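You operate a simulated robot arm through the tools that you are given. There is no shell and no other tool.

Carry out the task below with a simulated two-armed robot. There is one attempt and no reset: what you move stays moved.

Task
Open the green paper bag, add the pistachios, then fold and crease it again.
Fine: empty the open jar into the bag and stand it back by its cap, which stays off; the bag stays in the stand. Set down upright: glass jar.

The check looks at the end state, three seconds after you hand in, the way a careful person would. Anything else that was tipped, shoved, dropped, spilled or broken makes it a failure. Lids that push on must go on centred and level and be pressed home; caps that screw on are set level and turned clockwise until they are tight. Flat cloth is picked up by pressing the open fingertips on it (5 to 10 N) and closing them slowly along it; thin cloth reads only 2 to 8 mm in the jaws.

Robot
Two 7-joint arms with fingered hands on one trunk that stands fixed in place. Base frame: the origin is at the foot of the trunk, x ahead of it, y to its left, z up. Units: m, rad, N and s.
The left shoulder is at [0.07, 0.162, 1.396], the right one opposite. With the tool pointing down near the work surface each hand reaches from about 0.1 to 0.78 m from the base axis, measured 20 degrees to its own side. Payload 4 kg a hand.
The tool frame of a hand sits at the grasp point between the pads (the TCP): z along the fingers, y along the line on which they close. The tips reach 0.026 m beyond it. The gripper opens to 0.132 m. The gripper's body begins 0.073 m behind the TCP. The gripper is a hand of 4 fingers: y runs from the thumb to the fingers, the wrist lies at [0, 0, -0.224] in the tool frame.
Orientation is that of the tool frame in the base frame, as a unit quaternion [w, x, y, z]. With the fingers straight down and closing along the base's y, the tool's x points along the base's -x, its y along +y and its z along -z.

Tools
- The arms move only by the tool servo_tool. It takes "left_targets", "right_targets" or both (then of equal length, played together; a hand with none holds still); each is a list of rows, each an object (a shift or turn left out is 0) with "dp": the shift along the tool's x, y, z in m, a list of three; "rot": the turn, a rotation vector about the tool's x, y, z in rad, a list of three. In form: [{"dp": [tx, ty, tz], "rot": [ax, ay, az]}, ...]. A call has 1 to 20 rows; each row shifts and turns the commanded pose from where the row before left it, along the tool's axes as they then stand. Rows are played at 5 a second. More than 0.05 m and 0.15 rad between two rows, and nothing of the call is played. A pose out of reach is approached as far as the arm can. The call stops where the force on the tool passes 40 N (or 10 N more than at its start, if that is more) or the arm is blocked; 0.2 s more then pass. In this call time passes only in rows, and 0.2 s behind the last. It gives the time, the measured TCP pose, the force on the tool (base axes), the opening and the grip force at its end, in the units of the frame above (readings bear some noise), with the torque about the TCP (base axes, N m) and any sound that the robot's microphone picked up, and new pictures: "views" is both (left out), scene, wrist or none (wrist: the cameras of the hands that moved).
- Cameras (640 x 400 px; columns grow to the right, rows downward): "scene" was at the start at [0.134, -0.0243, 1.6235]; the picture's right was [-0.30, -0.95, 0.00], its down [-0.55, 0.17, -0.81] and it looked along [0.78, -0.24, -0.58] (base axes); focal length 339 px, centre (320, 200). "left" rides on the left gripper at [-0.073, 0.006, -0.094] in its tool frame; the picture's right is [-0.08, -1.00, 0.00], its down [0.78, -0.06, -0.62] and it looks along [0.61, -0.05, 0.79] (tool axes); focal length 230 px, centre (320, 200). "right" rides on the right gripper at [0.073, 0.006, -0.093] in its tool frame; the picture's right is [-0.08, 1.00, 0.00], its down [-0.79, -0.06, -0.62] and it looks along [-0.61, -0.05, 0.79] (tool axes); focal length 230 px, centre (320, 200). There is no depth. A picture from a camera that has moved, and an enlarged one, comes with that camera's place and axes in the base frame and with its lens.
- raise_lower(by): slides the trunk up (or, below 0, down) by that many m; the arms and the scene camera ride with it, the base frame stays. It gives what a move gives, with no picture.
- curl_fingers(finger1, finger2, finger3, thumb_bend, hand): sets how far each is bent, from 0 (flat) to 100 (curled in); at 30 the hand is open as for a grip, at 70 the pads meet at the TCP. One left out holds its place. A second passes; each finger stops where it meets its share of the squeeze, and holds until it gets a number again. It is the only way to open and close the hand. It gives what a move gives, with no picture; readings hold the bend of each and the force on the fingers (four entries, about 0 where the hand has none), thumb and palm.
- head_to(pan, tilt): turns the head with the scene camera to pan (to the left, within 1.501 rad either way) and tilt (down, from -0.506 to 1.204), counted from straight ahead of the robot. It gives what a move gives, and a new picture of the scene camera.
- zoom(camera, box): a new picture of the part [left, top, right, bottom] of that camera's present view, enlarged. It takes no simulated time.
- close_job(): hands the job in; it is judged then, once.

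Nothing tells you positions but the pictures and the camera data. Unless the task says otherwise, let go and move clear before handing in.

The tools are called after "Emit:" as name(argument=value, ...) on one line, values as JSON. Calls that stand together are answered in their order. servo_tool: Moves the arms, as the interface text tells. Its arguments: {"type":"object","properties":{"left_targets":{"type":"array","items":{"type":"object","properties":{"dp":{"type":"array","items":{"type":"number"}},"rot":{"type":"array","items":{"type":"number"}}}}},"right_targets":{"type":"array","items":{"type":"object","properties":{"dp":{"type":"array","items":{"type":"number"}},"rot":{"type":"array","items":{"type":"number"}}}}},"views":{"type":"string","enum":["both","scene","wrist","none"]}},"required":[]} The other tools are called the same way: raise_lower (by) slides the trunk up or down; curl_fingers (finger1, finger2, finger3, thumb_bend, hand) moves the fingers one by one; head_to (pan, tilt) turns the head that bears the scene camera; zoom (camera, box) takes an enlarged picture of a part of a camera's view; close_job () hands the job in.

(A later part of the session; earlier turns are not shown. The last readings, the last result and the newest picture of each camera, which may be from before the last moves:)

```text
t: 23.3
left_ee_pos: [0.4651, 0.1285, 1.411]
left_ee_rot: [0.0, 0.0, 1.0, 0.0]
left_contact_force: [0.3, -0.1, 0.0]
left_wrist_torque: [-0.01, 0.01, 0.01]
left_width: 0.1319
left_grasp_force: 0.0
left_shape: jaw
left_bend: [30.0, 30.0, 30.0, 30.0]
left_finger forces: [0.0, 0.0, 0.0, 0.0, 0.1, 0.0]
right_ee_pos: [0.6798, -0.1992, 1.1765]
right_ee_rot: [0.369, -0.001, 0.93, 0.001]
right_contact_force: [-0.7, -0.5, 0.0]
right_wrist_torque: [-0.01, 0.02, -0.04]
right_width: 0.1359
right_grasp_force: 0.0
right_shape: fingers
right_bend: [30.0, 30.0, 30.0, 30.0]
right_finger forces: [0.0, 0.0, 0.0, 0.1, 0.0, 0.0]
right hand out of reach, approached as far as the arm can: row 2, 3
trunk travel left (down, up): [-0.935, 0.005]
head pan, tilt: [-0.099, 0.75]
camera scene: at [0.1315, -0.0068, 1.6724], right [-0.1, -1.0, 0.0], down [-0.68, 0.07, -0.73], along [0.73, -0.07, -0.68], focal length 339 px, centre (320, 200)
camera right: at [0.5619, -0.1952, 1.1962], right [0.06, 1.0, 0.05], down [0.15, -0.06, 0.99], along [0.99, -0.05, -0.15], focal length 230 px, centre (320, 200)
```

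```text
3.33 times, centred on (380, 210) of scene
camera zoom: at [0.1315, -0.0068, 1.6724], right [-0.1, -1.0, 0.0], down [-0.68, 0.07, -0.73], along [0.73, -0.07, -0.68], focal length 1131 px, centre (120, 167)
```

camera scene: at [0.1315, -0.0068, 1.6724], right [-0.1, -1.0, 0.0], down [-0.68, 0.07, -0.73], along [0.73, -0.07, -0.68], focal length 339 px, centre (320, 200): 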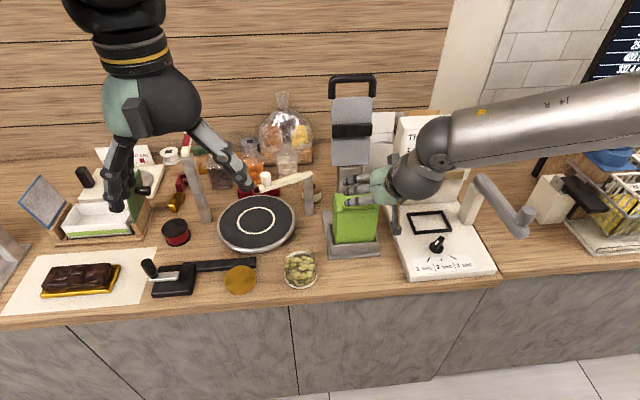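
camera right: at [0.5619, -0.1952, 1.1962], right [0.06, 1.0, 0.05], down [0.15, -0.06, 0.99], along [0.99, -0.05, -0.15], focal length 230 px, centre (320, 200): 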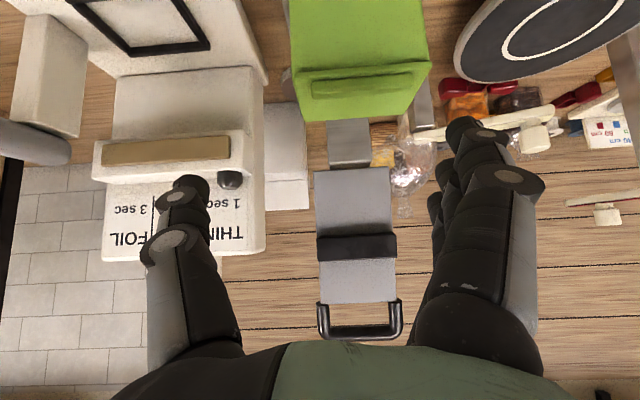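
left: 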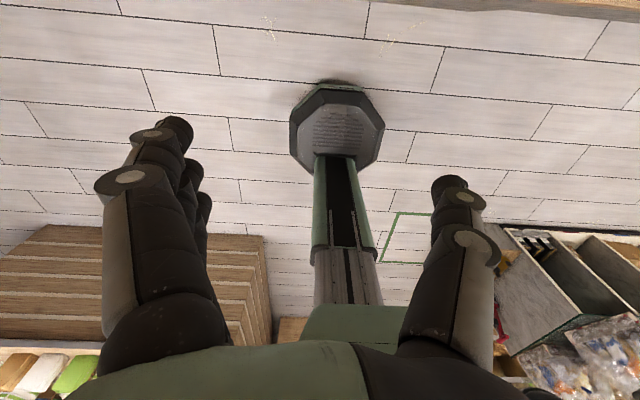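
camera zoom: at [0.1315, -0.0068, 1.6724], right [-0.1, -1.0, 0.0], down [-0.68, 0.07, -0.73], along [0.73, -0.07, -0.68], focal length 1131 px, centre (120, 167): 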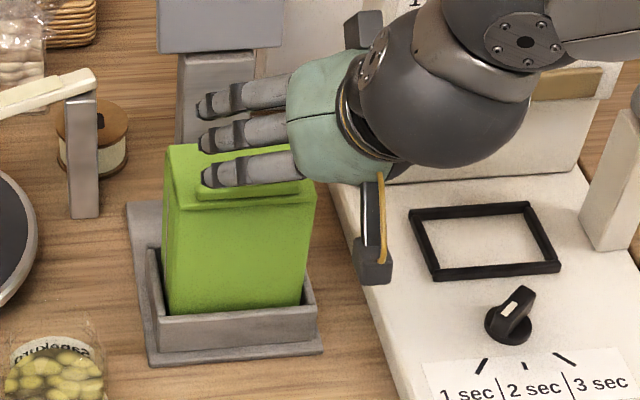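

The arm still won't go further left at this height. I'll turn the head to see how the right elbow is actually placed.

Emit:
head_to(pan=-0.9, tilt=0.5)

```text
t: 24.5
left_ee_pos: [0.4677, 0.1284, 1.4106]
left_ee_rot: [0.0, 0.0, 1.0, -0.001]
left_contact_force: [0.6, -1.2, -0.8]
left_wrist_torque: [0.04, 0.04, -0.01]
left_width: 0.1317
left_grasp_force: 0.1
left_shape: jaw
left_bend: [30.0, 30.0, 30.0, 30.0]
left_finger forces: [0.0, 0.0, 0.0, 0.0, 0.0, 0.0]
right_ee_pos: [0.6813, -0.1995, 1.1755]
right_ee_rot: [0.368, 0.0, 0.93, 0.0]
right_contact_force: [-0.4, 0.4, 0.3]
right_wrist_torque: [0.0, -0.01, 0.01]
right_width: 0.1357
right_grasp_force: 0.0
right_shape: fingers
right_bend: [30.0, 30.0, 30.0, 30.0]
right_finger forces: [0.0, 0.0, 0.0, 0.0, 0.0, 0.0]
trunk travel left (down, up): [-0.935, 0.005]
head pan, tilt: [-0.901, 0.499]
camera scene: at [0.1073, -0.0692, 1.6942], right [-0.78, -0.62, 0.0], down [-0.3, 0.38, -0.88], along [0.55, -0.69, -0.48], focal length 339 px, centre (320, 200)
```

scene: 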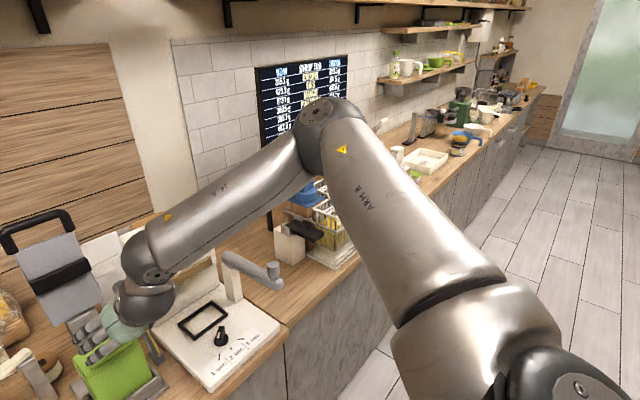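

The elbow has ended up above shoulder height, which is what's blocking the reach. I'll pull the right hand back and turn its palm to face left, which should let the elbow drop into a natural position.

Emit:
servo_tool(right_targets=[{"dp": [0.0292, -0.016, -0.0273]}, {"dp": [0.0292, -0.016, -0.0273]}, {"dp": [0.0292, -0.016, -0.0273]}, {"dp": [0.0292, -0.016, -0.0273]}, {"dp": [0.0292, -0.016, -0.0273]}, {"rot": [0, 0, 0.15]}, {"rot": [0, 0, 0.15]}, {"rot": [0, 0, 0.15]}, {"rot": [0, 0, 0.15]}, {"rot": [0, 0, 0.15]}, {"rot": [0, 0, 0.15]}, {"rot": [0, 0, 0.15]}, {"rot": [0, 0, 0.15]}, {"rot": [0, 0, 0.15]}, {"rot": [0, 0, 0.15]}, {"rot": [0, 0, 0.07]}], views="scene")

```text
t: 27.9
left_ee_pos: [0.4665, 0.1279, 1.4109]
left_ee_rot: [0.0, 0.0, 1.0, -0.001]
left_contact_force: [0.2, 0.1, 0.4]
left_wrist_torque: [0.01, -0.02, -0.02]
left_width: 0.1318
left_grasp_force: 0.1
left_shape: jaw
left_bend: [30.0, 30.0, 30.0, 30.0]
left_finger forces: [0.0, 0.0, 0.0, 0.0, 0.1, 0.1]
right_ee_pos: [0.4773, -0.2749, 1.1752]
right_ee_rot: [0.26, 0.657, 0.658, 0.26]
right_contact_force: [-0.3, -0.2, 0.3]
right_wrist_torque: [-0.03, 0.01, -0.02]
right_width: 0.1358
right_grasp_force: 0.1
right_shape: fingers
right_bend: [30.0, 30.0, 30.0, 30.0]
right_finger forces: [0.0, 0.1, 0.0, 0.0, 0.0, 0.0]
trunk travel left (down, up): [-0.935, 0.005]
head pan, tilt: [-0.901, 0.499]
camera scene: at [0.107, -0.0693, 1.6942], right [-0.78, -0.62, 0.0], down [-0.3, 0.38, -0.88], along [0.55, -0.69, -0.48], focal length 339 px, centre (320, 200)
```

scene: 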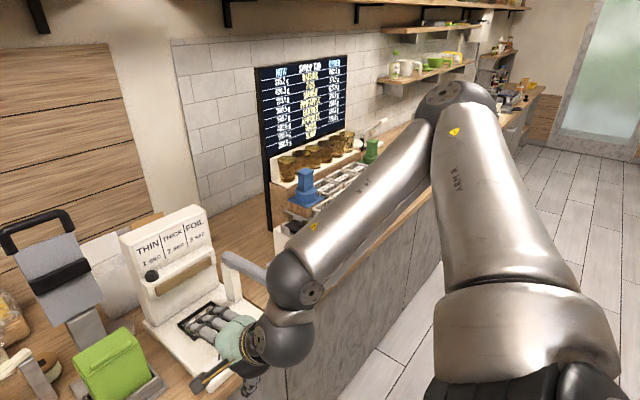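

That moved freely. I'll continue the yaw another 90° to bring the palm left.

Emit:
servo_tool(right_targets=[{"rot": [0, 0, 0.15]}, {"rot": [0, 0, 0.15]}, {"rot": [0, 0, 0.15]}, {"rot": [0, 0, 0.15]}, {"rot": [0, 0, 0.15]}, {"rot": [0, 0, 0.15]}, {"rot": [0, 0, 0.15]}, {"rot": [0, 0, 0.15]}, {"rot": [0, 0, 0.15]}, {"rot": [0, 0, 0.15]}, {"rot": [0, 0, 0.07]}], views="both")

```text
t: 30.3
left_ee_pos: [0.4661, 0.1281, 1.4101]
left_ee_rot: [0.0, 0.0, 1.0, 0.0]
left_contact_force: [-0.6, -0.3, 0.0]
left_wrist_torque: [0.03, 0.0, -0.03]
left_width: 0.1317
left_grasp_force: 0.0
left_shape: jaw
left_bend: [30.0, 30.0, 30.0, 30.0]
left_finger forces: [0.0, 0.1, 0.1, 0.1, 0.0, 0.0]
right_ee_pos: [0.4666, -0.3287, 1.1779]
right_ee_rot: [0.117, 0.866, 0.335, 0.353]
right_contact_force: [0.1, 0.6, -0.6]
right_wrist_torque: [-0.02, -0.01, -0.01]
right_width: 0.136
right_grasp_force: 0.1
right_shape: fingers
right_bend: [30.0, 30.0, 30.0, 30.0]
right_finger forces: [0.1, 0.1, 0.0, 0.1, 0.0, 0.0]
right hand out of reach, approached as far as the arm can: row 3, 4, 5, 6, 7, 8, 9, 10, 11
trunk travel left (down, up): [-0.935, 0.005]
head pan, tilt: [-0.901, 0.499]
camera scene: at [0.1069, -0.0695, 1.6942], right [-0.78, -0.62, 0.0], down [-0.3, 0.38, -0.88], along [0.55, -0.69, -0.48], focal length 339 px, centre (320, 200)
camera right: at [0.4426, -0.2882, 1.288], right [0.46, -0.8, 0.4], down [-0.87, -0.5, 0.0], along [0.2, -0.35, -0.92], focal length 230 px, centre (320, 200)
```

scene: 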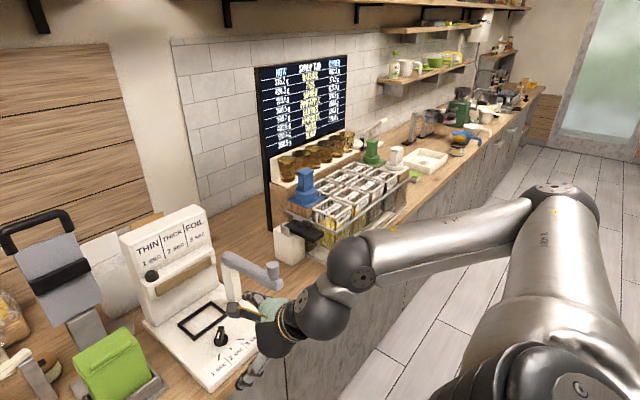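
right: 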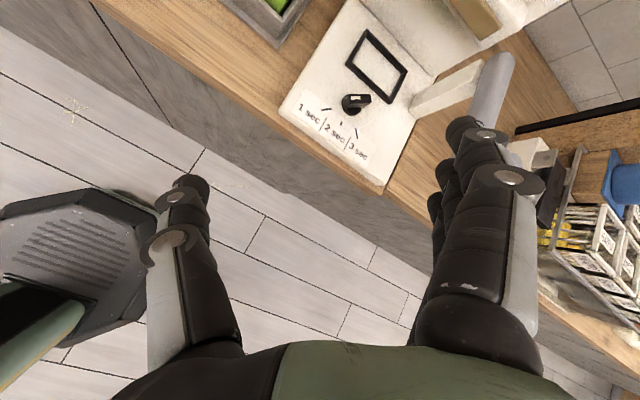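

The elbow is swinging down. I'll lower and draw in the hand, then continue the rotation so it drops further.

Emit:
servo_tool(right_targets=[{"dp": [-0.0287, -0.0245, 0.0193]}, {"dp": [-0.0287, -0.0245, 0.0193]}, {"dp": [-0.0287, -0.0245, 0.0193]}, {"dp": [-0.0287, -0.0245, 0.0193]}, {"dp": [-0.0287, -0.0245, 0.0193]}, {"rot": [0, 0, 0.15]}, {"rot": [0, 0, 0.15]}, {"rot": [0, 0, 0.15]}, {"rot": [0, 0, 0.15]}, {"rot": [0, 0, 0.15]}], views="scene")

```text
t: 32.5
left_ee_pos: [0.4625, 0.1263, 1.4109]
left_ee_rot: [0.001, 0.0, 1.0, 0.001]
left_contact_force: [-1.4, 0.2, 0.1]
left_wrist_torque: [0.01, -0.01, -0.04]
left_width: 0.1317
left_grasp_force: 0.1
left_shape: jaw
left_bend: [30.0, 30.0, 30.0, 30.0]
left_finger forces: [0.1, 0.0, 0.0, 0.1, 0.1, 0.0]
right_ee_pos: [0.4141, -0.3467, 1.0583]
right_ee_rot: [-0.021, 0.928, -0.006, 0.373]
right_contact_force: [-0.4, 0.8, 0.0]
right_wrist_torque: [-0.02, -0.02, 0.03]
right_width: 0.1358
right_grasp_force: 0.0
right_shape: fingers
right_bend: [30.0, 30.0, 30.0, 30.0]
right_finger forces: [0.0, 0.1, 0.1, 0.0, 0.0, 0.0]
right hand out of reach, approached as far as the arm can: row 4, 5, 9, 10
trunk travel left (down, up): [-0.935, 0.005]
head pan, tilt: [-0.901, 0.499]
camera scene: at [0.101, -0.0723, 1.6945], right [-0.78, -0.62, 0.0], down [-0.29, 0.38, -0.88], along [0.55, -0.69, -0.48], focal length 339 px, centre (320, 200)
```

scene: 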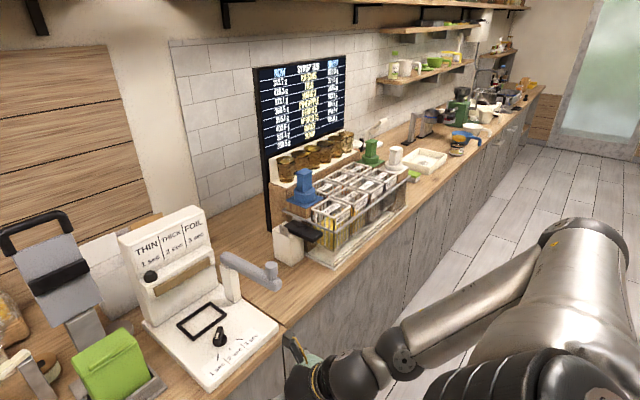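

The elbow has dropped and the hand is now palm-left. I'll come up, centre on the bag and move forward.

Emit:
servo_tool(right_targets=[{"dp": [0.0196, -0.036, -0.0089]}, {"dp": [0.0196, -0.036, -0.0089]}, {"dp": [0.0196, -0.036, -0.0089]}, {"dp": [0.0196, -0.036, -0.0089]}, {"dp": [0.0196, -0.036, -0.0089]}, {"dp": [0.0289, 0, 0.0277]}, {"dp": [0.0289, 0, 0.0277]}, {"dp": [0.0289, 0, 0.0277]}, {"dp": [0.0289, 0, 0.0277]}], views="both")

```text
t: 34.5
left_ee_pos: [0.4686, 0.1294, 1.4089]
left_ee_rot: [-0.001, -0.001, 1.0, 0.0]
left_contact_force: [0.7, 0.7, 0.5]
left_wrist_torque: [0.0, 0.04, 0.05]
left_width: 0.1318
left_grasp_force: 0.0
left_shape: jaw
left_bend: [30.0, 30.0, 30.0, 30.0]
left_finger forces: [0.0, 0.1, 0.0, 0.0, 0.0, 0.0]
right_ee_pos: [0.6163, -0.1717, 1.1444]
right_ee_rot: [-0.019, 0.929, -0.004, 0.371]
right_contact_force: [-0.8, 0.0, 0.2]
right_wrist_torque: [0.02, 0.04, 0.02]
right_width: 0.1364
right_grasp_force: 0.0
right_shape: fingers
right_bend: [30.0, 30.0, 30.0, 30.0]
right_finger forces: [0.0, 0.1, 0.0, 0.0, 0.0, 0.0]
right hand out of reach, approached as far as the arm can: row 2, 3, 4
trunk travel left (down, up): [-0.935, 0.005]
head pan, tilt: [-0.901, 0.499]
camera scene: at [0.1093, -0.0679, 1.6941], right [-0.78, -0.62, 0.0], down [-0.3, 0.37, -0.88], along [0.54, -0.69, -0.48], focal length 339 px, centre (320, 200)
camera right: at [0.6056, -0.1836, 1.2625], right [-0.05, -0.99, -0.09], down [-0.99, 0.06, -0.09], along [0.1, 0.09, -0.99], focal length 230 px, centre (320, 200)
```

scene: 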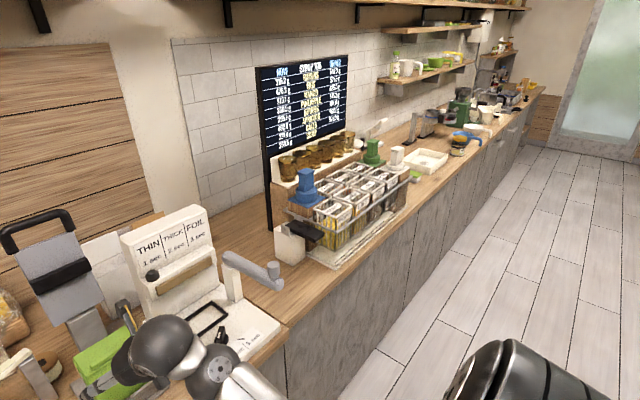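
right: 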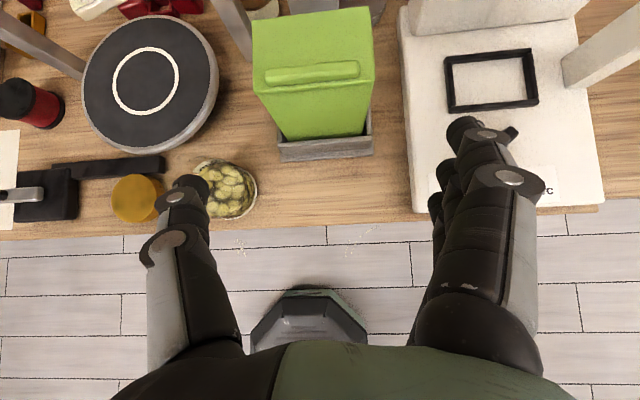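

The elbow is down and the wrist camera now looks straight down on the bag, jar and cap. I'll turn the head back and zoom in to pin down the bar.

Emit:
head_to(pan=-0.1, tilt=0.75)

Emit:
zoom(camera="right", box=[230, 0, 390, 160])

Emit:
zoom(camera="scene", box=[310, 160, 410, 260])

```text
t: 35.6
left_ee_pos: [0.4653, 0.1289, 1.4097]
left_ee_rot: [0.0, 0.0, 1.0, -0.001]
left_contact_force: [-0.3, 0.0, -0.1]
left_wrist_torque: [0.01, 0.02, -0.01]
left_width: 0.1319
left_grasp_force: 0.1
left_shape: jaw
left_bend: [30.0, 30.0, 30.0, 30.0]
left_finger forces: [0.0, 0.0, 0.0, 0.0, 0.0, 0.0]
right_ee_pos: [0.616, -0.172, 1.1448]
right_ee_rot: [-0.02, 0.928, -0.004, 0.371]
right_contact_force: [-0.8, 0.7, -0.2]
right_wrist_torque: [-0.01, 0.03, 0.01]
right_width: 0.1365
right_grasp_force: 0.1
right_shape: fingers
right_bend: [30.0, 30.0, 30.0, 30.0]
right_finger forces: [0.0, 0.1, 0.0, 0.0, 0.0, 0.0]
trunk travel left (down, up): [-0.935, 0.005]
head pan, tilt: [-0.099, 0.75]
camera scene: at [0.1326, -0.0057, 1.6723], right [-0.1, -0.99, 0.0], down [-0.68, 0.07, -0.73], along [0.73, -0.07, -0.68], focal length 339 px, centre (320, 200)
```

scene: 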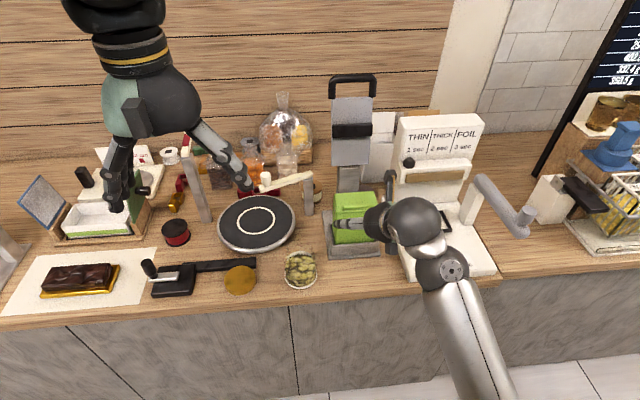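

```text
2.50 times, centred on (310, 80) of right
camera zoom: at [0.603, -0.1842, 1.2635], right [-0.05, -0.99, -0.09], down [-0.99, 0.06, -0.09], along [0.1, 0.09, -0.99], focal length 575 px, centre (345, 500)
```

zoom: 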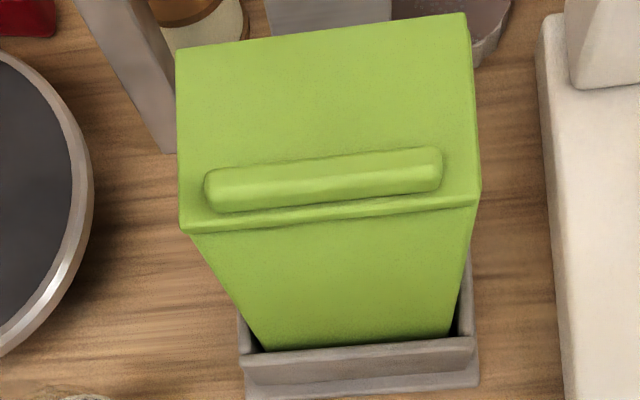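

```text
4.00 times, centred on (360, 210) of scene
camera zoom: at [0.1326, -0.0057, 1.6723], right [-0.1, -0.99, 0.0], down [-0.68, 0.07, -0.73], along [0.73, -0.07, -0.68], focal length 1357 px, centre (160, 160)
```

zoom: 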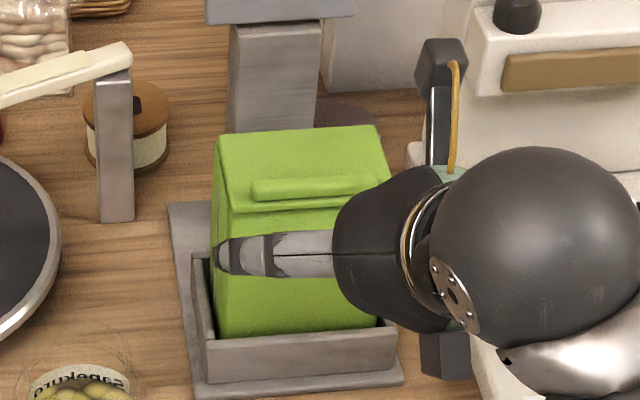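

The bar is at (0.733, -0.165, 1.079), its ends at y = -0.124 and -0.206, and the flap's back edge is near x = 0.80. I'll move in with the hand fully open, thumb and fingers outside the bar ends.

Emit:
servo_tool(right_targets=[{"dp": [0.0235, -0.0025, 0.0362]}, {"dp": [0.0235, -0.0025, 0.0362]}, {"dp": [-0.0038, 0.0005, 0.0164]}, {"dp": [-0.0038, 0.0005, 0.0164]}], views="both")

Emit:
zoom(camera="scene", box=[310, 160, 410, 260])

```text
t: 36.6
left_ee_pos: [0.4665, 0.1279, 1.4105]
left_ee_rot: [0.001, 0.0, 1.0, 0.0]
left_contact_force: [0.2, -0.1, -0.6]
left_wrist_torque: [-0.01, -0.01, 0.01]
left_width: 0.1317
left_grasp_force: 0.0
left_shape: jaw
left_bend: [30.0, 30.0, 30.0, 30.0]
left_finger forces: [0.0, 0.0, 0.1, 0.0, 0.0, 0.1]
right_ee_pos: [0.7182, -0.167, 1.0967]
right_ee_rot: [-0.02, 0.928, -0.004, 0.372]
right_contact_force: [0.0, 0.4, -0.5]
right_wrist_torque: [0.0, 0.01, -0.02]
right_width: 0.1363
right_grasp_force: 0.1
right_shape: fingers
right_bend: [30.0, 30.0, 30.0, 30.0]
right_finger forces: [0.0, 0.0, 0.1, 0.1, 0.0, 0.1]
trunk travel left (down, up): [-0.935, 0.005]
head pan, tilt: [-0.099, 0.75]
camera scene: at [0.1324, -0.0062, 1.6723], right [-0.1, -1.0, 0.0], down [-0.68, 0.07, -0.73], along [0.73, -0.07, -0.68], focal length 339 px, centre (320, 200)
camera right: at [0.7058, -0.179, 1.2148], right [-0.05, -0.99, -0.09], down [-0.99, 0.06, -0.09], along [0.1, 0.09, -0.99], focal length 230 px, centre (320, 200)
```

scene: 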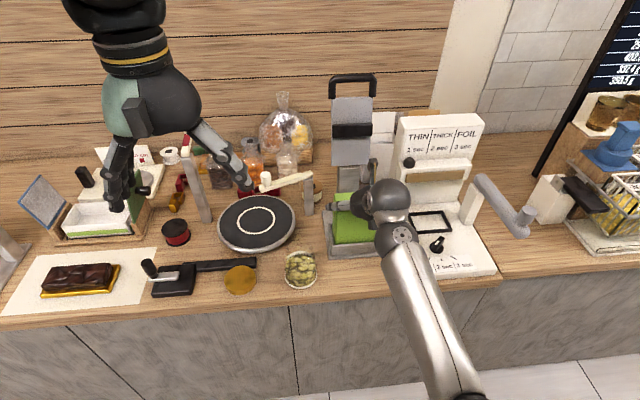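
right: 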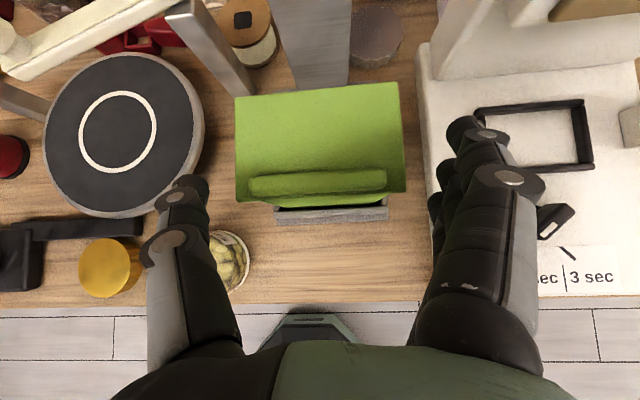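

```text
4.00 times, centred on (360, 210) of scene
camera zoom: at [0.1324, -0.0062, 1.6723], right [-0.1, -1.0, 0.0], down [-0.68, 0.07, -0.73], along [0.73, -0.07, -0.68], focal length 1357 px, centre (160, 160)
```

zoom: 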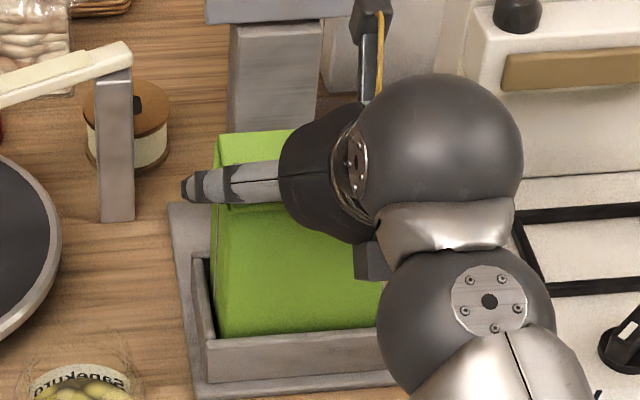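

The placement is as planned. I'll close the thumb and middle finger gently onto the bar ends.

Emit:
curl_fingers(hand="right", finger2=45, thumb_bend=45)

Emit:
zoom(camera="right", box=[160, 60, 500, 260])

```text
t: 37.6
left_ee_pos: [0.4654, 0.1276, 1.4108]
left_ee_rot: [0.0, -0.001, 1.0, 0.001]
left_contact_force: [0.6, -0.3, -0.9]
left_wrist_torque: [0.01, -0.01, -0.03]
left_width: 0.1318
left_grasp_force: 0.1
left_shape: jaw
left_bend: [30.0, 30.0, 30.0, 30.0]
left_finger forces: [0.0, 0.0, 0.0, 0.0, 0.0, 0.1]
right_ee_pos: [0.7169, -0.1676, 1.0968]
right_ee_rot: [-0.021, 0.928, -0.003, 0.372]
right_contact_force: [-0.2, -1.3, 3.7]
right_wrist_torque: [0.18, -0.09, -0.06]
right_width: 0.1158
right_grasp_force: 3.2
right_shape: fingers
right_bend: [30.0, 41.0, 30.0, 44.0]
right_finger forces: [0.0, 2.7, 0.0, 0.0, 4.2, 0.0]
trunk travel left (down, up): [-0.935, 0.005]
head pan, tilt: [-0.099, 0.75]
```

```text
1.88 times, centred on (330, 160) of right
camera zoom: at [0.7053, -0.179, 1.2155], right [-0.05, -0.99, -0.09], down [-0.99, 0.06, -0.09], along [0.1, 0.09, -0.99], focal length 433 px, centre (301, 275)
```

zoom: 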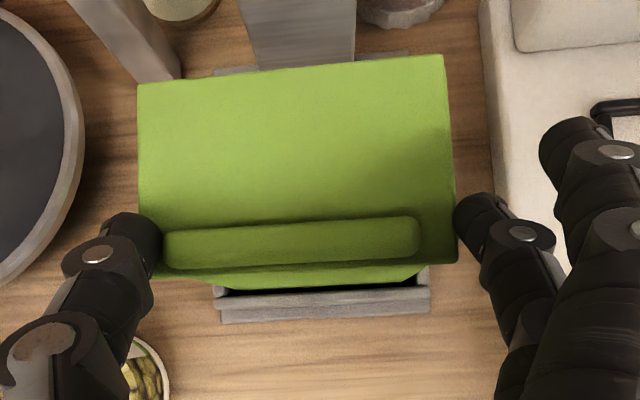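

The finger touched the flap's edge and the thumb pressed down at the bar, because the hand is slightly rolled and about 5 mm low. I'll reopen, level the roll, lift a touch and close again.

Emit:
curl_fingers(hand="right", finger2=32, thumb_bend=32)

Emit:
servo_tool(right_targets=[{"dp": [0.0044, -0.0002, -0.0048], "rot": [-0.0276, 0, -0.0262]}], views="none")

Emit:
curl_fingers(hand="right", finger2=45, thumb_bend=45)

Emit:
zoom(camera="right", box=[160, 60, 500, 260])

```text
t: 38.6
left_ee_pos: [0.4668, 0.1283, 1.4097]
left_ee_rot: [0.0, 0.001, 1.0, 0.0]
left_contact_force: [0.0, 1.0, 0.6]
left_wrist_torque: [-0.01, 0.02, -0.01]
left_width: 0.1318
left_grasp_force: 0.1
left_shape: jaw
left_bend: [30.0, 30.0, 30.0, 30.0]
left_finger forces: [0.0, 0.0, 0.0, 0.1, 0.1, 0.0]
right_ee_pos: [0.718, -0.1672, 1.0946]
right_ee_rot: [-0.02, 0.928, -0.004, 0.371]
right_contact_force: [0.3, -0.4, -0.4]
right_wrist_torque: [0.0, -0.02, 0.0]
right_width: 0.1329
right_grasp_force: 0.1
right_shape: fingers
right_bend: [30.0, 32.0, 30.0, 32.0]
right_finger forces: [0.0, 0.0, 0.1, 0.0, 0.0, 0.1]
trunk travel left (down, up): [-0.935, 0.005]
head pan, tilt: [-0.099, 0.75]
```

```text
t: 39.0
left_ee_pos: [0.4669, 0.1294, 1.4106]
left_ee_rot: [0.0, 0.0, 1.0, 0.0]
left_contact_force: [-0.7, 0.7, -0.9]
left_wrist_torque: [0.01, 0.0, 0.0]
left_width: 0.1316
left_grasp_force: 0.2
left_shape: jaw
left_bend: [30.0, 30.0, 30.0, 30.0]
left_finger forces: [0.0, 0.0, 0.0, 0.1, 0.2, 0.0]
right_ee_pos: [0.718, -0.1664, 1.1027]
right_ee_rot: [-0.003, 0.929, 0.002, 0.371]
right_contact_force: [-0.7, 0.4, -0.5]
right_wrist_torque: [0.0, 0.01, 0.03]
right_width: 0.133
right_grasp_force: 0.0
right_shape: fingers
right_bend: [30.0, 32.0, 30.0, 32.0]
right_finger forces: [0.0, 0.0, 0.0, 0.0, 0.0, 0.1]
trunk travel left (down, up): [-0.935, 0.005]
head pan, tilt: [-0.099, 0.75]
```

```text
t: 40.0
left_ee_pos: [0.4662, 0.1284, 1.4099]
left_ee_rot: [0.0, 0.0, 1.0, 0.0]
left_contact_force: [0.6, -0.6, 0.0]
left_wrist_torque: [0.01, 0.02, -0.02]
left_width: 0.1317
left_grasp_force: 0.1
left_shape: jaw
left_bend: [30.0, 30.0, 30.0, 30.0]
left_finger forces: [0.0, 0.0, 0.0, 0.0, 0.0, 0.1]
right_ee_pos: [0.7179, -0.1662, 1.1028]
right_ee_rot: [-0.002, 0.929, 0.004, 0.371]
right_contact_force: [0.5, 0.6, -0.1]
right_wrist_torque: [-0.01, 0.01, 0.03]
right_width: 0.1128
right_grasp_force: 0.5
right_shape: fingers
right_bend: [30.0, 45.0, 30.0, 45.0]
right_finger forces: [0.0, 0.1, 0.0, 0.1, 0.4, 0.0]
trunk travel left (down, up): [-0.935, 0.005]
head pan, tilt: [-0.099, 0.75]
```

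```text
1.88 times, centred on (330, 160) of right
camera zoom: at [0.7059, -0.1733, 1.2228], right [-0.05, -1.0, -0.06], down [-0.99, 0.05, -0.09], along [0.1, 0.05, -0.99], focal length 433 px, centre (301, 275)
```

zoom: 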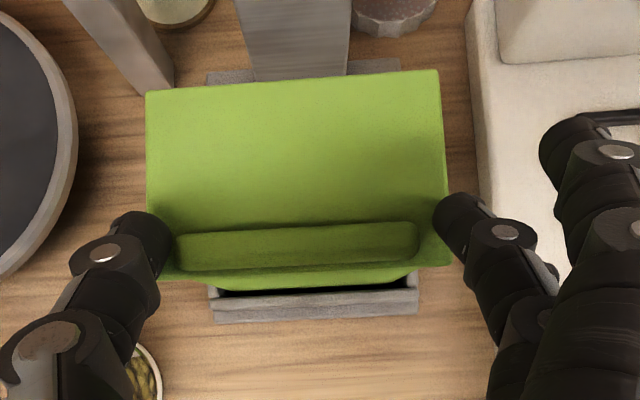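

Both tips are now above the flap and the thumb is just touching the bar's end. I'll close further to grip it.

Emit:
curl_fingers(hand="right", finger2=52, thumb_bend=50)

Emit:
zoom(camera="right", box=[160, 60, 500, 260])

```text
t: 41.0
left_ee_pos: [0.467, 0.1296, 1.4102]
left_ee_rot: [-0.001, 0.0, 1.0, 0.0]
left_contact_force: [-0.1, 0.9, 0.3]
left_wrist_torque: [-0.02, 0.0, -0.02]
left_width: 0.1317
left_grasp_force: 0.0
left_shape: jaw
left_bend: [30.0, 30.0, 30.0, 30.0]
left_finger forces: [0.0, 0.0, 0.0, 0.0, 0.0, 0.0]
right_ee_pos: [0.7192, -0.1662, 1.1033]
right_ee_rot: [-0.003, 0.928, 0.003, 0.372]
right_contact_force: [-0.4, 2.4, 0.7]
right_wrist_torque: [0.04, -0.02, 0.07]
right_width: 0.1096
right_grasp_force: 4.1
right_shape: fingers
right_bend: [30.0, 47.0, 30.0, 48.0]
right_finger forces: [0.1, 3.4, 0.0, 0.0, 4.3, 0.0]
trunk travel left (down, up): [-0.935, 0.005]
head pan, tilt: [-0.099, 0.75]
```

```text
1.88 times, centred on (330, 160) of right
camera zoom: at [0.7058, -0.1732, 1.2228], right [-0.05, -1.0, -0.06], down [-0.99, 0.05, -0.09], along [0.1, 0.05, -0.99], focal length 433 px, centre (301, 275)
```

zoom: 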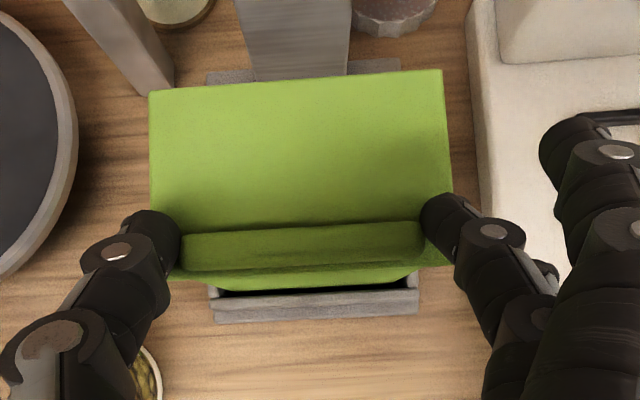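

Both pads hold the bar ends at about 4 N. I'll lift slowly along the flap's arc, roughly 20°, and check the force.

Emit:
servo_tool(right_targets=[{"dp": [0.005, 0, -0.0032]}, {"dp": [0.005, 0, -0.0032]}, {"dp": [0.0055, 0, -0.0022]}, {"dp": [0.0055, 0, -0.0022]}], views="both")

Emit:
zoom(camera="right", box=[160, 60, 500, 260])

```text
t: 42.0
left_ee_pos: [0.4677, 0.1287, 1.4101]
left_ee_rot: [0.0, 0.0, 1.0, 0.0]
left_contact_force: [-0.3, 0.5, -0.7]
left_wrist_torque: [0.0, 0.04, 0.0]
left_width: 0.1319
left_grasp_force: 0.1
left_shape: jaw
left_bend: [30.0, 30.0, 30.0, 30.0]
left_finger forces: [0.0, 0.0, 0.0, 0.0, 0.1, 0.0]
right_ee_pos: [0.7263, -0.1659, 1.1271]
right_ee_rot: [-0.002, 0.928, 0.002, 0.371]
right_contact_force: [0.4, 0.7, 0.9]
right_wrist_torque: [-0.02, 0.04, 0.03]
right_width: 0.1096
right_grasp_force: 3.5
right_shape: fingers
right_bend: [30.0, 47.0, 30.0, 48.0]
right_finger forces: [0.0, 3.6, 0.0, 0.0, 4.1, 0.1]
trunk travel left (down, up): [-0.935, 0.005]
head pan, tilt: [-0.099, 0.75]
camera scene: at [0.1332, -0.0059, 1.6722], right [-0.1, -1.0, 0.0], down [-0.68, 0.07, -0.73], along [0.73, -0.07, -0.68], focal length 339 px, centre (320, 200)
camera right: at [0.7134, -0.1723, 1.2466], right [-0.05, -1.0, -0.06], down [-0.99, 0.05, -0.09], along [0.1, 0.05, -0.99], focal length 230 px, centre (320, 200)
```

scene: 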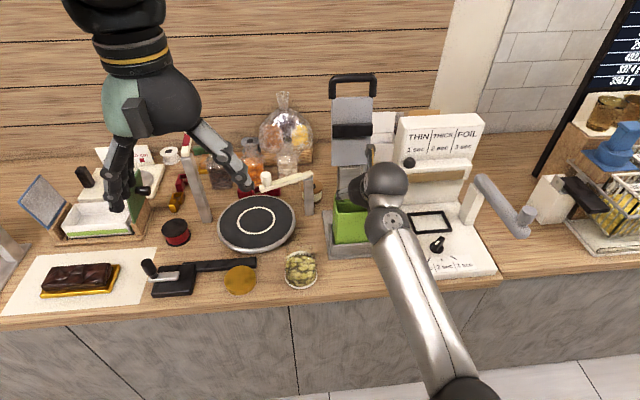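
right: 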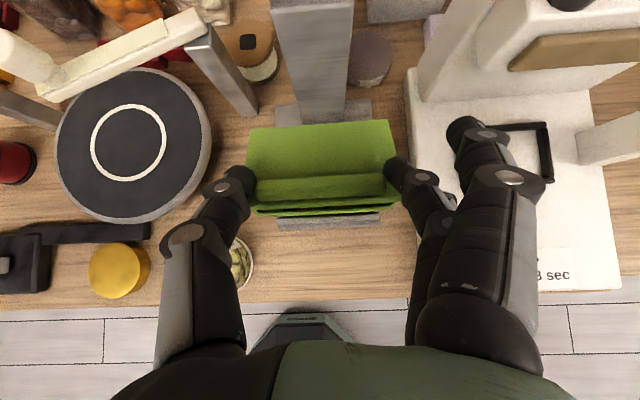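

```text
1.88 times, centred on (330, 160) of right
camera zoom: at [0.7134, -0.1723, 1.2466], right [-0.05, -1.0, -0.06], down [-0.99, 0.05, -0.09], along [0.1, 0.05, -0.99], focal length 433 px, centre (301, 275)
```

zoom: 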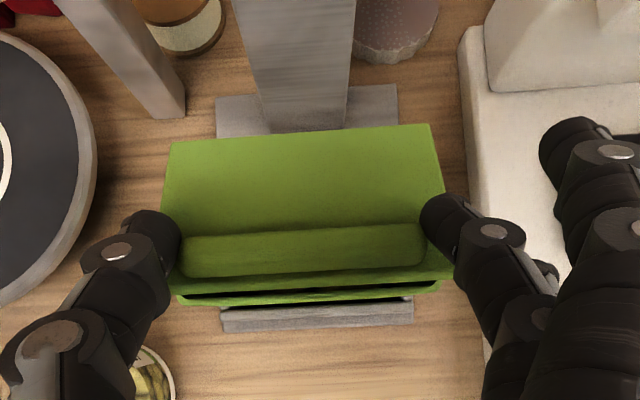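

The flap lifts freely, hinging at the back, with very little force. I'll carry it on round to about 90°.

Emit:
servo_tool(right_targets=[{"dp": [0.0058, 0, -0.0012]}, {"dp": [0.0058, 0, -0.0012]}, {"dp": [0.006, 0, -0.0002]}, {"dp": [0.006, 0, -0.0002]}, {"dp": [0.0059, 0, 0.0008]}, {"dp": [0.0059, 0, 0.0008]}, {"dp": [0.0057, 0, 0.0018]}, {"dp": [0.0057, 0, 0.0018]}, {"dp": [0.0075, 0, 0.0044]}, {"dp": [0.0075, 0, 0.0044]}], views="both")

Emit:
zoom(camera="right", box=[160, 60, 500, 260])

Emit:
zoom(camera="scene", box=[310, 140, 410, 260])

```text
t: 44.2
left_ee_pos: [0.4676, 0.1292, 1.4101]
left_ee_rot: [0.0, -0.001, 1.0, 0.0]
left_contact_force: [-0.2, -0.6, -0.1]
left_wrist_torque: [0.04, 0.01, -0.02]
left_width: 0.1317
left_grasp_force: 0.1
left_shape: jaw
left_bend: [30.0, 30.0, 30.0, 30.0]
left_finger forces: [0.0, 0.1, 0.0, 0.0, 0.1, 0.0]
right_ee_pos: [0.7787, -0.1652, 1.1618]
right_ee_rot: [-0.003, 0.928, 0.003, 0.373]
right_contact_force: [-0.6, -0.6, -0.2]
right_wrist_torque: [0.03, -0.01, 0.0]
right_width: 0.104
right_grasp_force: 0.2
right_shape: fingers
right_bend: [30.0, 52.0, 30.0, 50.0]
right_finger forces: [0.1, 0.0, 0.1, 0.0, 0.1, 0.1]
trunk travel left (down, up): [-0.935, 0.005]
head pan, tilt: [-0.099, 0.75]
camera scene: at [0.133, -0.0058, 1.6723], right [-0.1, -1.0, 0.0], down [-0.68, 0.07, -0.73], along [0.73, -0.07, -0.68], focal length 339 px, centre (320, 200)
camera right: at [0.7662, -0.1717, 1.2809], right [-0.05, -1.0, -0.06], down [-0.99, 0.05, -0.1], along [0.1, 0.05, -0.99], focal length 230 px, centre (320, 200)
```

scene: 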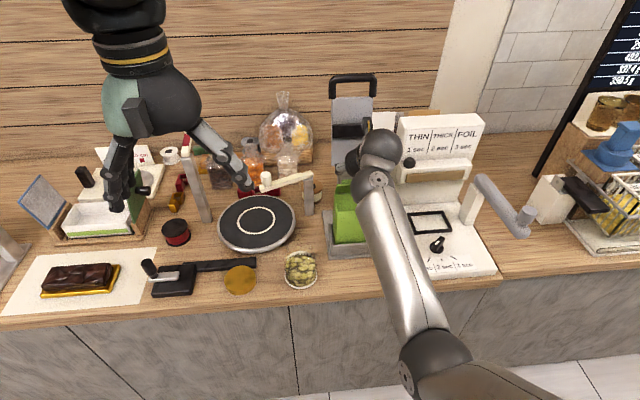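
right: 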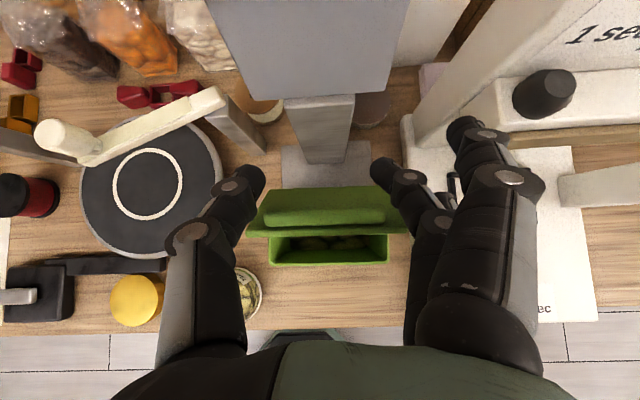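

```text
1.88 times, centred on (330, 160) of right
camera zoom: at [0.7662, -0.1717, 1.2809], right [-0.05, -1.0, -0.06], down [-0.99, 0.05, -0.1], along [0.1, 0.05, -0.99], focal length 433 px, centre (301, 275)
```

zoom: 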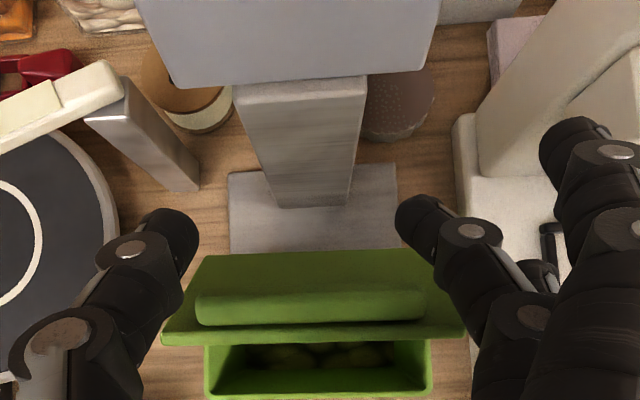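

```text
3.33 times, centred on (360, 200) of scene
camera zoom: at [0.133, -0.0058, 1.6723], right [-0.1, -1.0, 0.0], down [-0.68, 0.07, -0.73], along [0.73, -0.07, -0.68], focal length 1131 px, centre (187, 200)
```

zoom: 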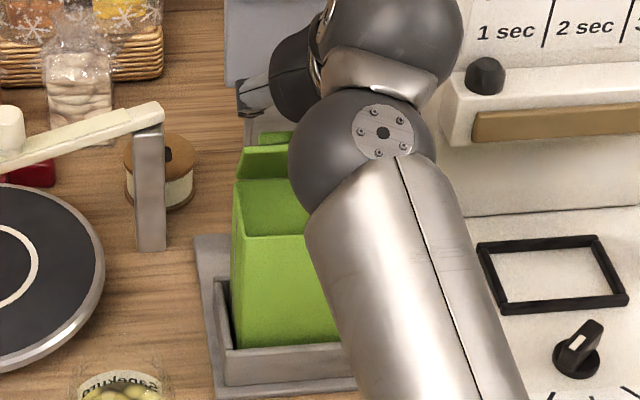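

The bar slipped out of the grip, but the flap stays up at about 50° and I can see into the bag. I'll back off, close the hand into a blunt tip and push the flap's underside further back.

Emit:
servo_tool(right_targets=[{"dp": [0.0207, 0, -0.0217]}, {"dp": [-0.0325, 0, -0.031]}, {"dp": [-0.0325, 0, -0.031]}, {"dp": [-0.0145, 0, -0.0138]}], views="none")

Emit:
curl_fingers(hand="right", finger1=68, finger2=68, finger3=68, thumb_bend=68)

Emit:
servo_tool(right_targets=[{"dp": [-0.005, 0, 0.005]}], views="both")

Emit:
zoom(camera="scene", box=[310, 140, 410, 260])

```text
t: 45.2
left_ee_pos: [0.4668, 0.127, 1.4102]
left_ee_rot: [0.0, 0.0, 1.0, 0.0]
left_contact_force: [0.6, -0.3, 0.3]
left_wrist_torque: [-0.01, 0.01, -0.02]
left_width: 0.1317
left_grasp_force: 0.1
left_shape: jaw
left_bend: [30.0, 30.0, 30.0, 30.0]
left_finger forces: [0.1, 0.1, 0.0, 0.0, 0.1, 0.1]
right_ee_pos: [0.6698, -0.1669, 1.1921]
right_ee_rot: [-0.003, 0.928, 0.004, 0.372]
right_contact_force: [-0.1, -0.2, -0.2]
right_wrist_torque: [0.02, -0.02, 0.01]
right_width: 0.1038
right_grasp_force: 0.1
right_shape: fingers
right_bend: [30.0, 52.0, 30.0, 50.0]
right_finger forces: [0.0, 0.1, 0.0, 0.1, 0.0, 0.1]
trunk travel left (down, up): [-0.935, 0.005]
head pan, tilt: [-0.099, 0.75]
```

```text
t: 46.2
left_ee_pos: [0.4667, 0.1284, 1.4103]
left_ee_rot: [0.0, 0.0, 1.0, 0.001]
left_contact_force: [-0.5, -0.3, 0.7]
left_wrist_torque: [-0.01, 0.02, 0.03]
left_width: 0.1318
left_grasp_force: 0.0
left_shape: jaw
left_bend: [30.0, 30.0, 30.0, 30.0]
left_finger forces: [0.1, 0.1, 0.0, 0.0, 0.0, 0.0]
right_ee_pos: [0.67, -0.1668, 1.1916]
right_ee_rot: [-0.003, 0.928, 0.002, 0.371]
right_contact_force: [0.6, -1.1, -1.0]
right_wrist_torque: [0.0, 0.0, 0.03]
right_width: 0.0189
right_grasp_force: 0.0
right_shape: fingers
right_bend: [68.0, 68.0, 68.0, 68.0]
right_finger forces: [0.0, 0.1, 0.1, 0.1, 0.1, 0.0]
trunk travel left (down, up): [-0.935, 0.005]
head pan, tilt: [-0.099, 0.75]
```

```text
t: 46.6
left_ee_pos: [0.4672, 0.1285, 1.4109]
left_ee_rot: [-0.001, 0.001, 1.0, 0.0]
left_contact_force: [0.5, 0.4, 1.7]
left_wrist_torque: [-0.02, 0.02, 0.01]
left_width: 0.1317
left_grasp_force: 0.0
left_shape: jaw
left_bend: [30.0, 30.0, 30.0, 30.0]
left_finger forces: [0.0, 0.0, 0.0, 0.0, 0.1, 0.0]
right_ee_pos: [0.6688, -0.167, 1.1847]
right_ee_rot: [-0.003, 0.928, 0.004, 0.372]
right_contact_force: [-0.1, -1.1, -0.4]
right_wrist_torque: [0.0, 0.02, 0.0]
right_width: 0.0187
right_grasp_force: 0.0
right_shape: fingers
right_bend: [68.0, 68.0, 68.0, 68.0]
right_finger forces: [0.0, 0.1, 0.0, 0.0, 0.1, 0.0]
trunk travel left (down, up): [-0.935, 0.005]
head pan, tilt: [-0.099, 0.75]
camera scene: at [0.1329, -0.0058, 1.6723], right [-0.1, -1.0, 0.0], down [-0.68, 0.07, -0.73], along [0.73, -0.07, -0.68], focal length 339 px, centre (320, 200)
camera right: at [0.6567, -0.1729, 1.3043], right [-0.05, -1.0, -0.06], down [-0.99, 0.05, -0.09], along [0.1, 0.05, -0.99], focal length 230 px, centre (320, 200)
```

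scene: 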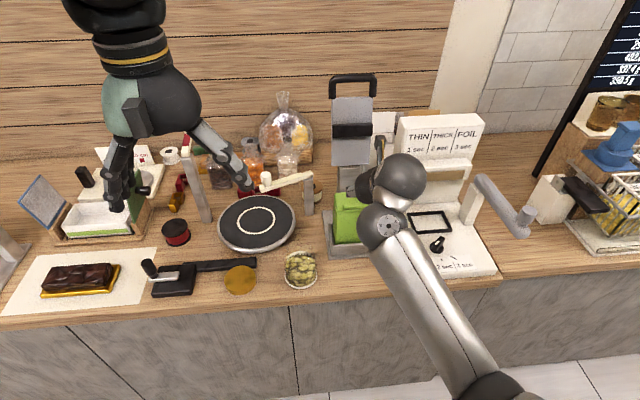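
right: 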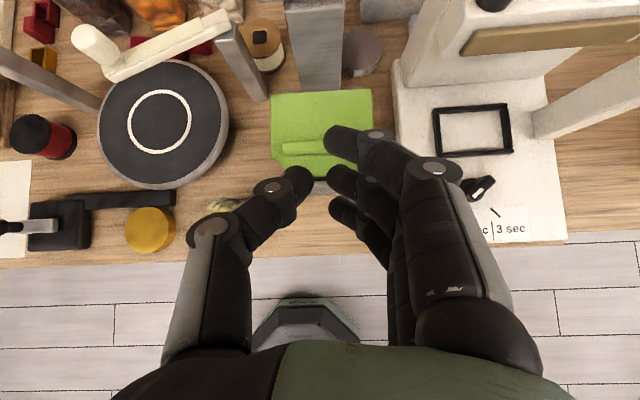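

```text
3.33 times, centred on (360, 200) of scene
camera zoom: at [0.1329, -0.0058, 1.6723], right [-0.1, -1.0, 0.0], down [-0.68, 0.07, -0.73], along [0.73, -0.07, -0.68], focal length 1131 px, centre (187, 200)
```

zoom: 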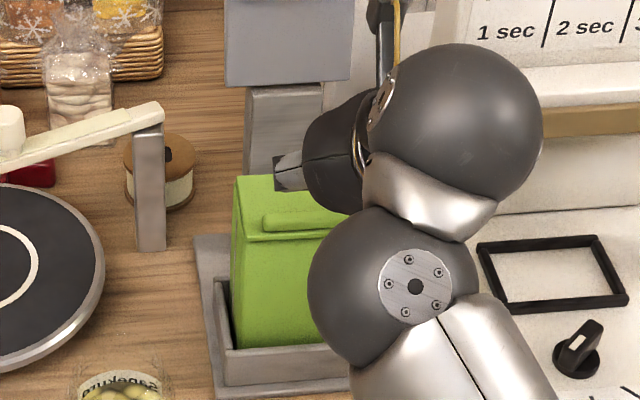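

The flap fell shut once I let go, so it needs pushing past vertical or holding. My plan is to lift it by the bar again, then curl the lowest finger in under the flap and push from inside. First I'll check which finger is lowest.

Emit:
curl_fingers(hand="right", finger1=60, finger2=30, finger3=30, thumb_bend=30)

Emit:
zoom(camera="right", box=[160, 0, 560, 400])

```text
t: 47.6
left_ee_pos: [0.4668, 0.1285, 1.4101]
left_ee_rot: [0.0, 0.0, 1.0, -0.001]
left_contact_force: [0.9, 0.2, -0.1]
left_wrist_torque: [0.02, -0.01, -0.03]
left_width: 0.1318
left_grasp_force: 0.0
left_shape: jaw
left_bend: [30.0, 30.0, 30.0, 30.0]
left_finger forces: [0.0, 0.0, 0.0, 0.0, 0.0, 0.0]
right_ee_pos: [0.6691, -0.1658, 1.1856]
right_ee_rot: [-0.003, 0.928, 0.003, 0.372]
right_contact_force: [-0.7, 0.0, 0.6]
right_wrist_torque: [-0.01, -0.04, 0.02]
right_width: 0.0865
right_grasp_force: 0.0
right_shape: fingers
right_bend: [60.0, 30.0, 30.0, 30.0]
right_finger forces: [0.0, 0.1, 0.0, 0.1, 0.0, 0.1]
trunk travel left (down, up): [-0.935, 0.005]
head pan, tilt: [-0.099, 0.75]
```

```text
1.00 times, centred on (360, 200) of right (not enlarged: the box is as wide or as high as the picture)
camera zoom: at [0.6568, -0.1735, 1.3045], right [-0.05, -1.0, -0.06], down [-0.99, 0.05, -0.09], along [0.1, 0.05, -0.99], focal length 230 px, centre (280, 200)
```

zoom: 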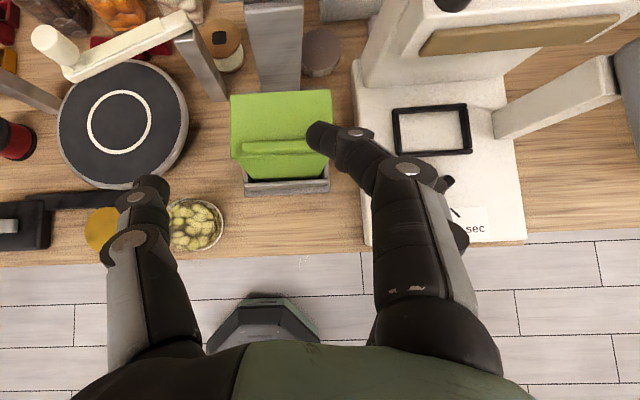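

Finger 3 is the lowest. I'll go back down and re-grip the bar ends with thumb and finger 2, a little deeper this time.

Emit:
curl_fingers(hand="right", finger1=20, finger2=36, finger3=25, thumb_bend=36)

Emit:
servo_tool(right_targets=[{"dp": [-0.0088, 0, 0.0317]}, {"dp": [-0.0088, 0, 0.0317]}, {"dp": [-0.0088, 0, 0.0317]}], views="none")

Emit:
zoom(camera="right", box=[160, 60, 500, 260])

```text
t: 48.6
left_ee_pos: [0.4673, 0.1288, 1.4104]
left_ee_rot: [0.0, 0.0, 1.0, 0.0]
left_contact_force: [0.3, 0.5, -0.6]
left_wrist_torque: [0.01, 0.02, -0.02]
left_width: 0.1319
left_grasp_force: 0.0
left_shape: jaw
left_bend: [30.0, 30.0, 30.0, 30.0]
left_finger forces: [0.0, 0.0, 0.0, 0.1, 0.0, 0.0]
right_ee_pos: [0.6687, -0.1662, 1.1848]
right_ee_rot: [-0.003, 0.929, 0.003, 0.371]
right_contact_force: [-1.1, 0.1, -0.3]
right_wrist_torque: [0.01, 0.0, 0.03]
right_width: 0.1373
right_grasp_force: 0.0
right_shape: fingers
right_bend: [20.0, 36.0, 25.0, 36.0]
right_finger forces: [0.0, 0.1, 0.0, 0.1, 0.0, 0.0]
trunk travel left (down, up): [-0.935, 0.005]
head pan, tilt: [-0.099, 0.75]
```

```text
t: 49.6
left_ee_pos: [0.4653, 0.1301, 1.412]
left_ee_rot: [0.002, -0.001, 1.0, -0.001]
left_contact_force: [0.0, -0.7, 0.4]
left_wrist_torque: [-0.03, -0.01, 0.0]
left_width: 0.1317
left_grasp_force: 0.1
left_shape: jaw
left_bend: [30.0, 30.0, 30.0, 30.0]
left_finger forces: [0.0, 0.1, 0.0, 0.0, 0.0, 0.0]
right_ee_pos: [0.7129, -0.1983, 1.0958]
right_ee_rot: [0.028, 0.927, 0.005, 0.375]
right_contact_force: [-9.7, 2.3, 14.3]
right_wrist_torque: [1.08, 0.02, 0.81]
right_width: 0.1482
right_grasp_force: 9.8
right_shape: fingers
right_bend: [20.0, 36.0, 25.0, 33.0]
right_finger forces: [0.1, 0.0, 0.2, 0.1, 19.9, 0.0]
trunk travel left (down, up): [-0.935, 0.005]
head pan, tilt: [-0.099, 0.75]
stopped in row 3 (right hand): the arm was blocked; the commanded pose is now the measured one
```

```text
1.88 times, centred on (330, 160) of right
camera zoom: at [0.6997, -0.1981, 1.216], right [-0.07, -1.0, 0.0], down [-0.99, 0.07, -0.11], along [0.11, -0.01, -0.99], focal length 433 px, centre (301, 275)
```

zoom: 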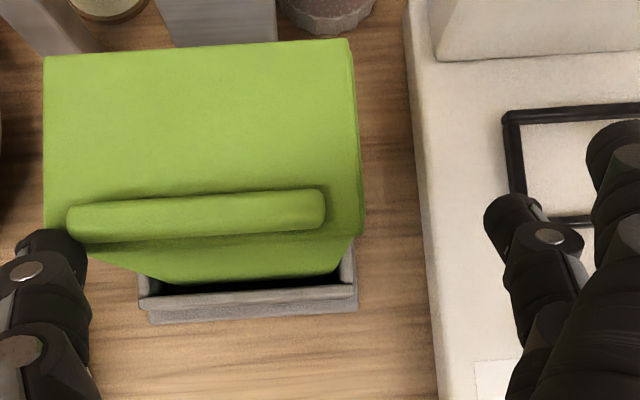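

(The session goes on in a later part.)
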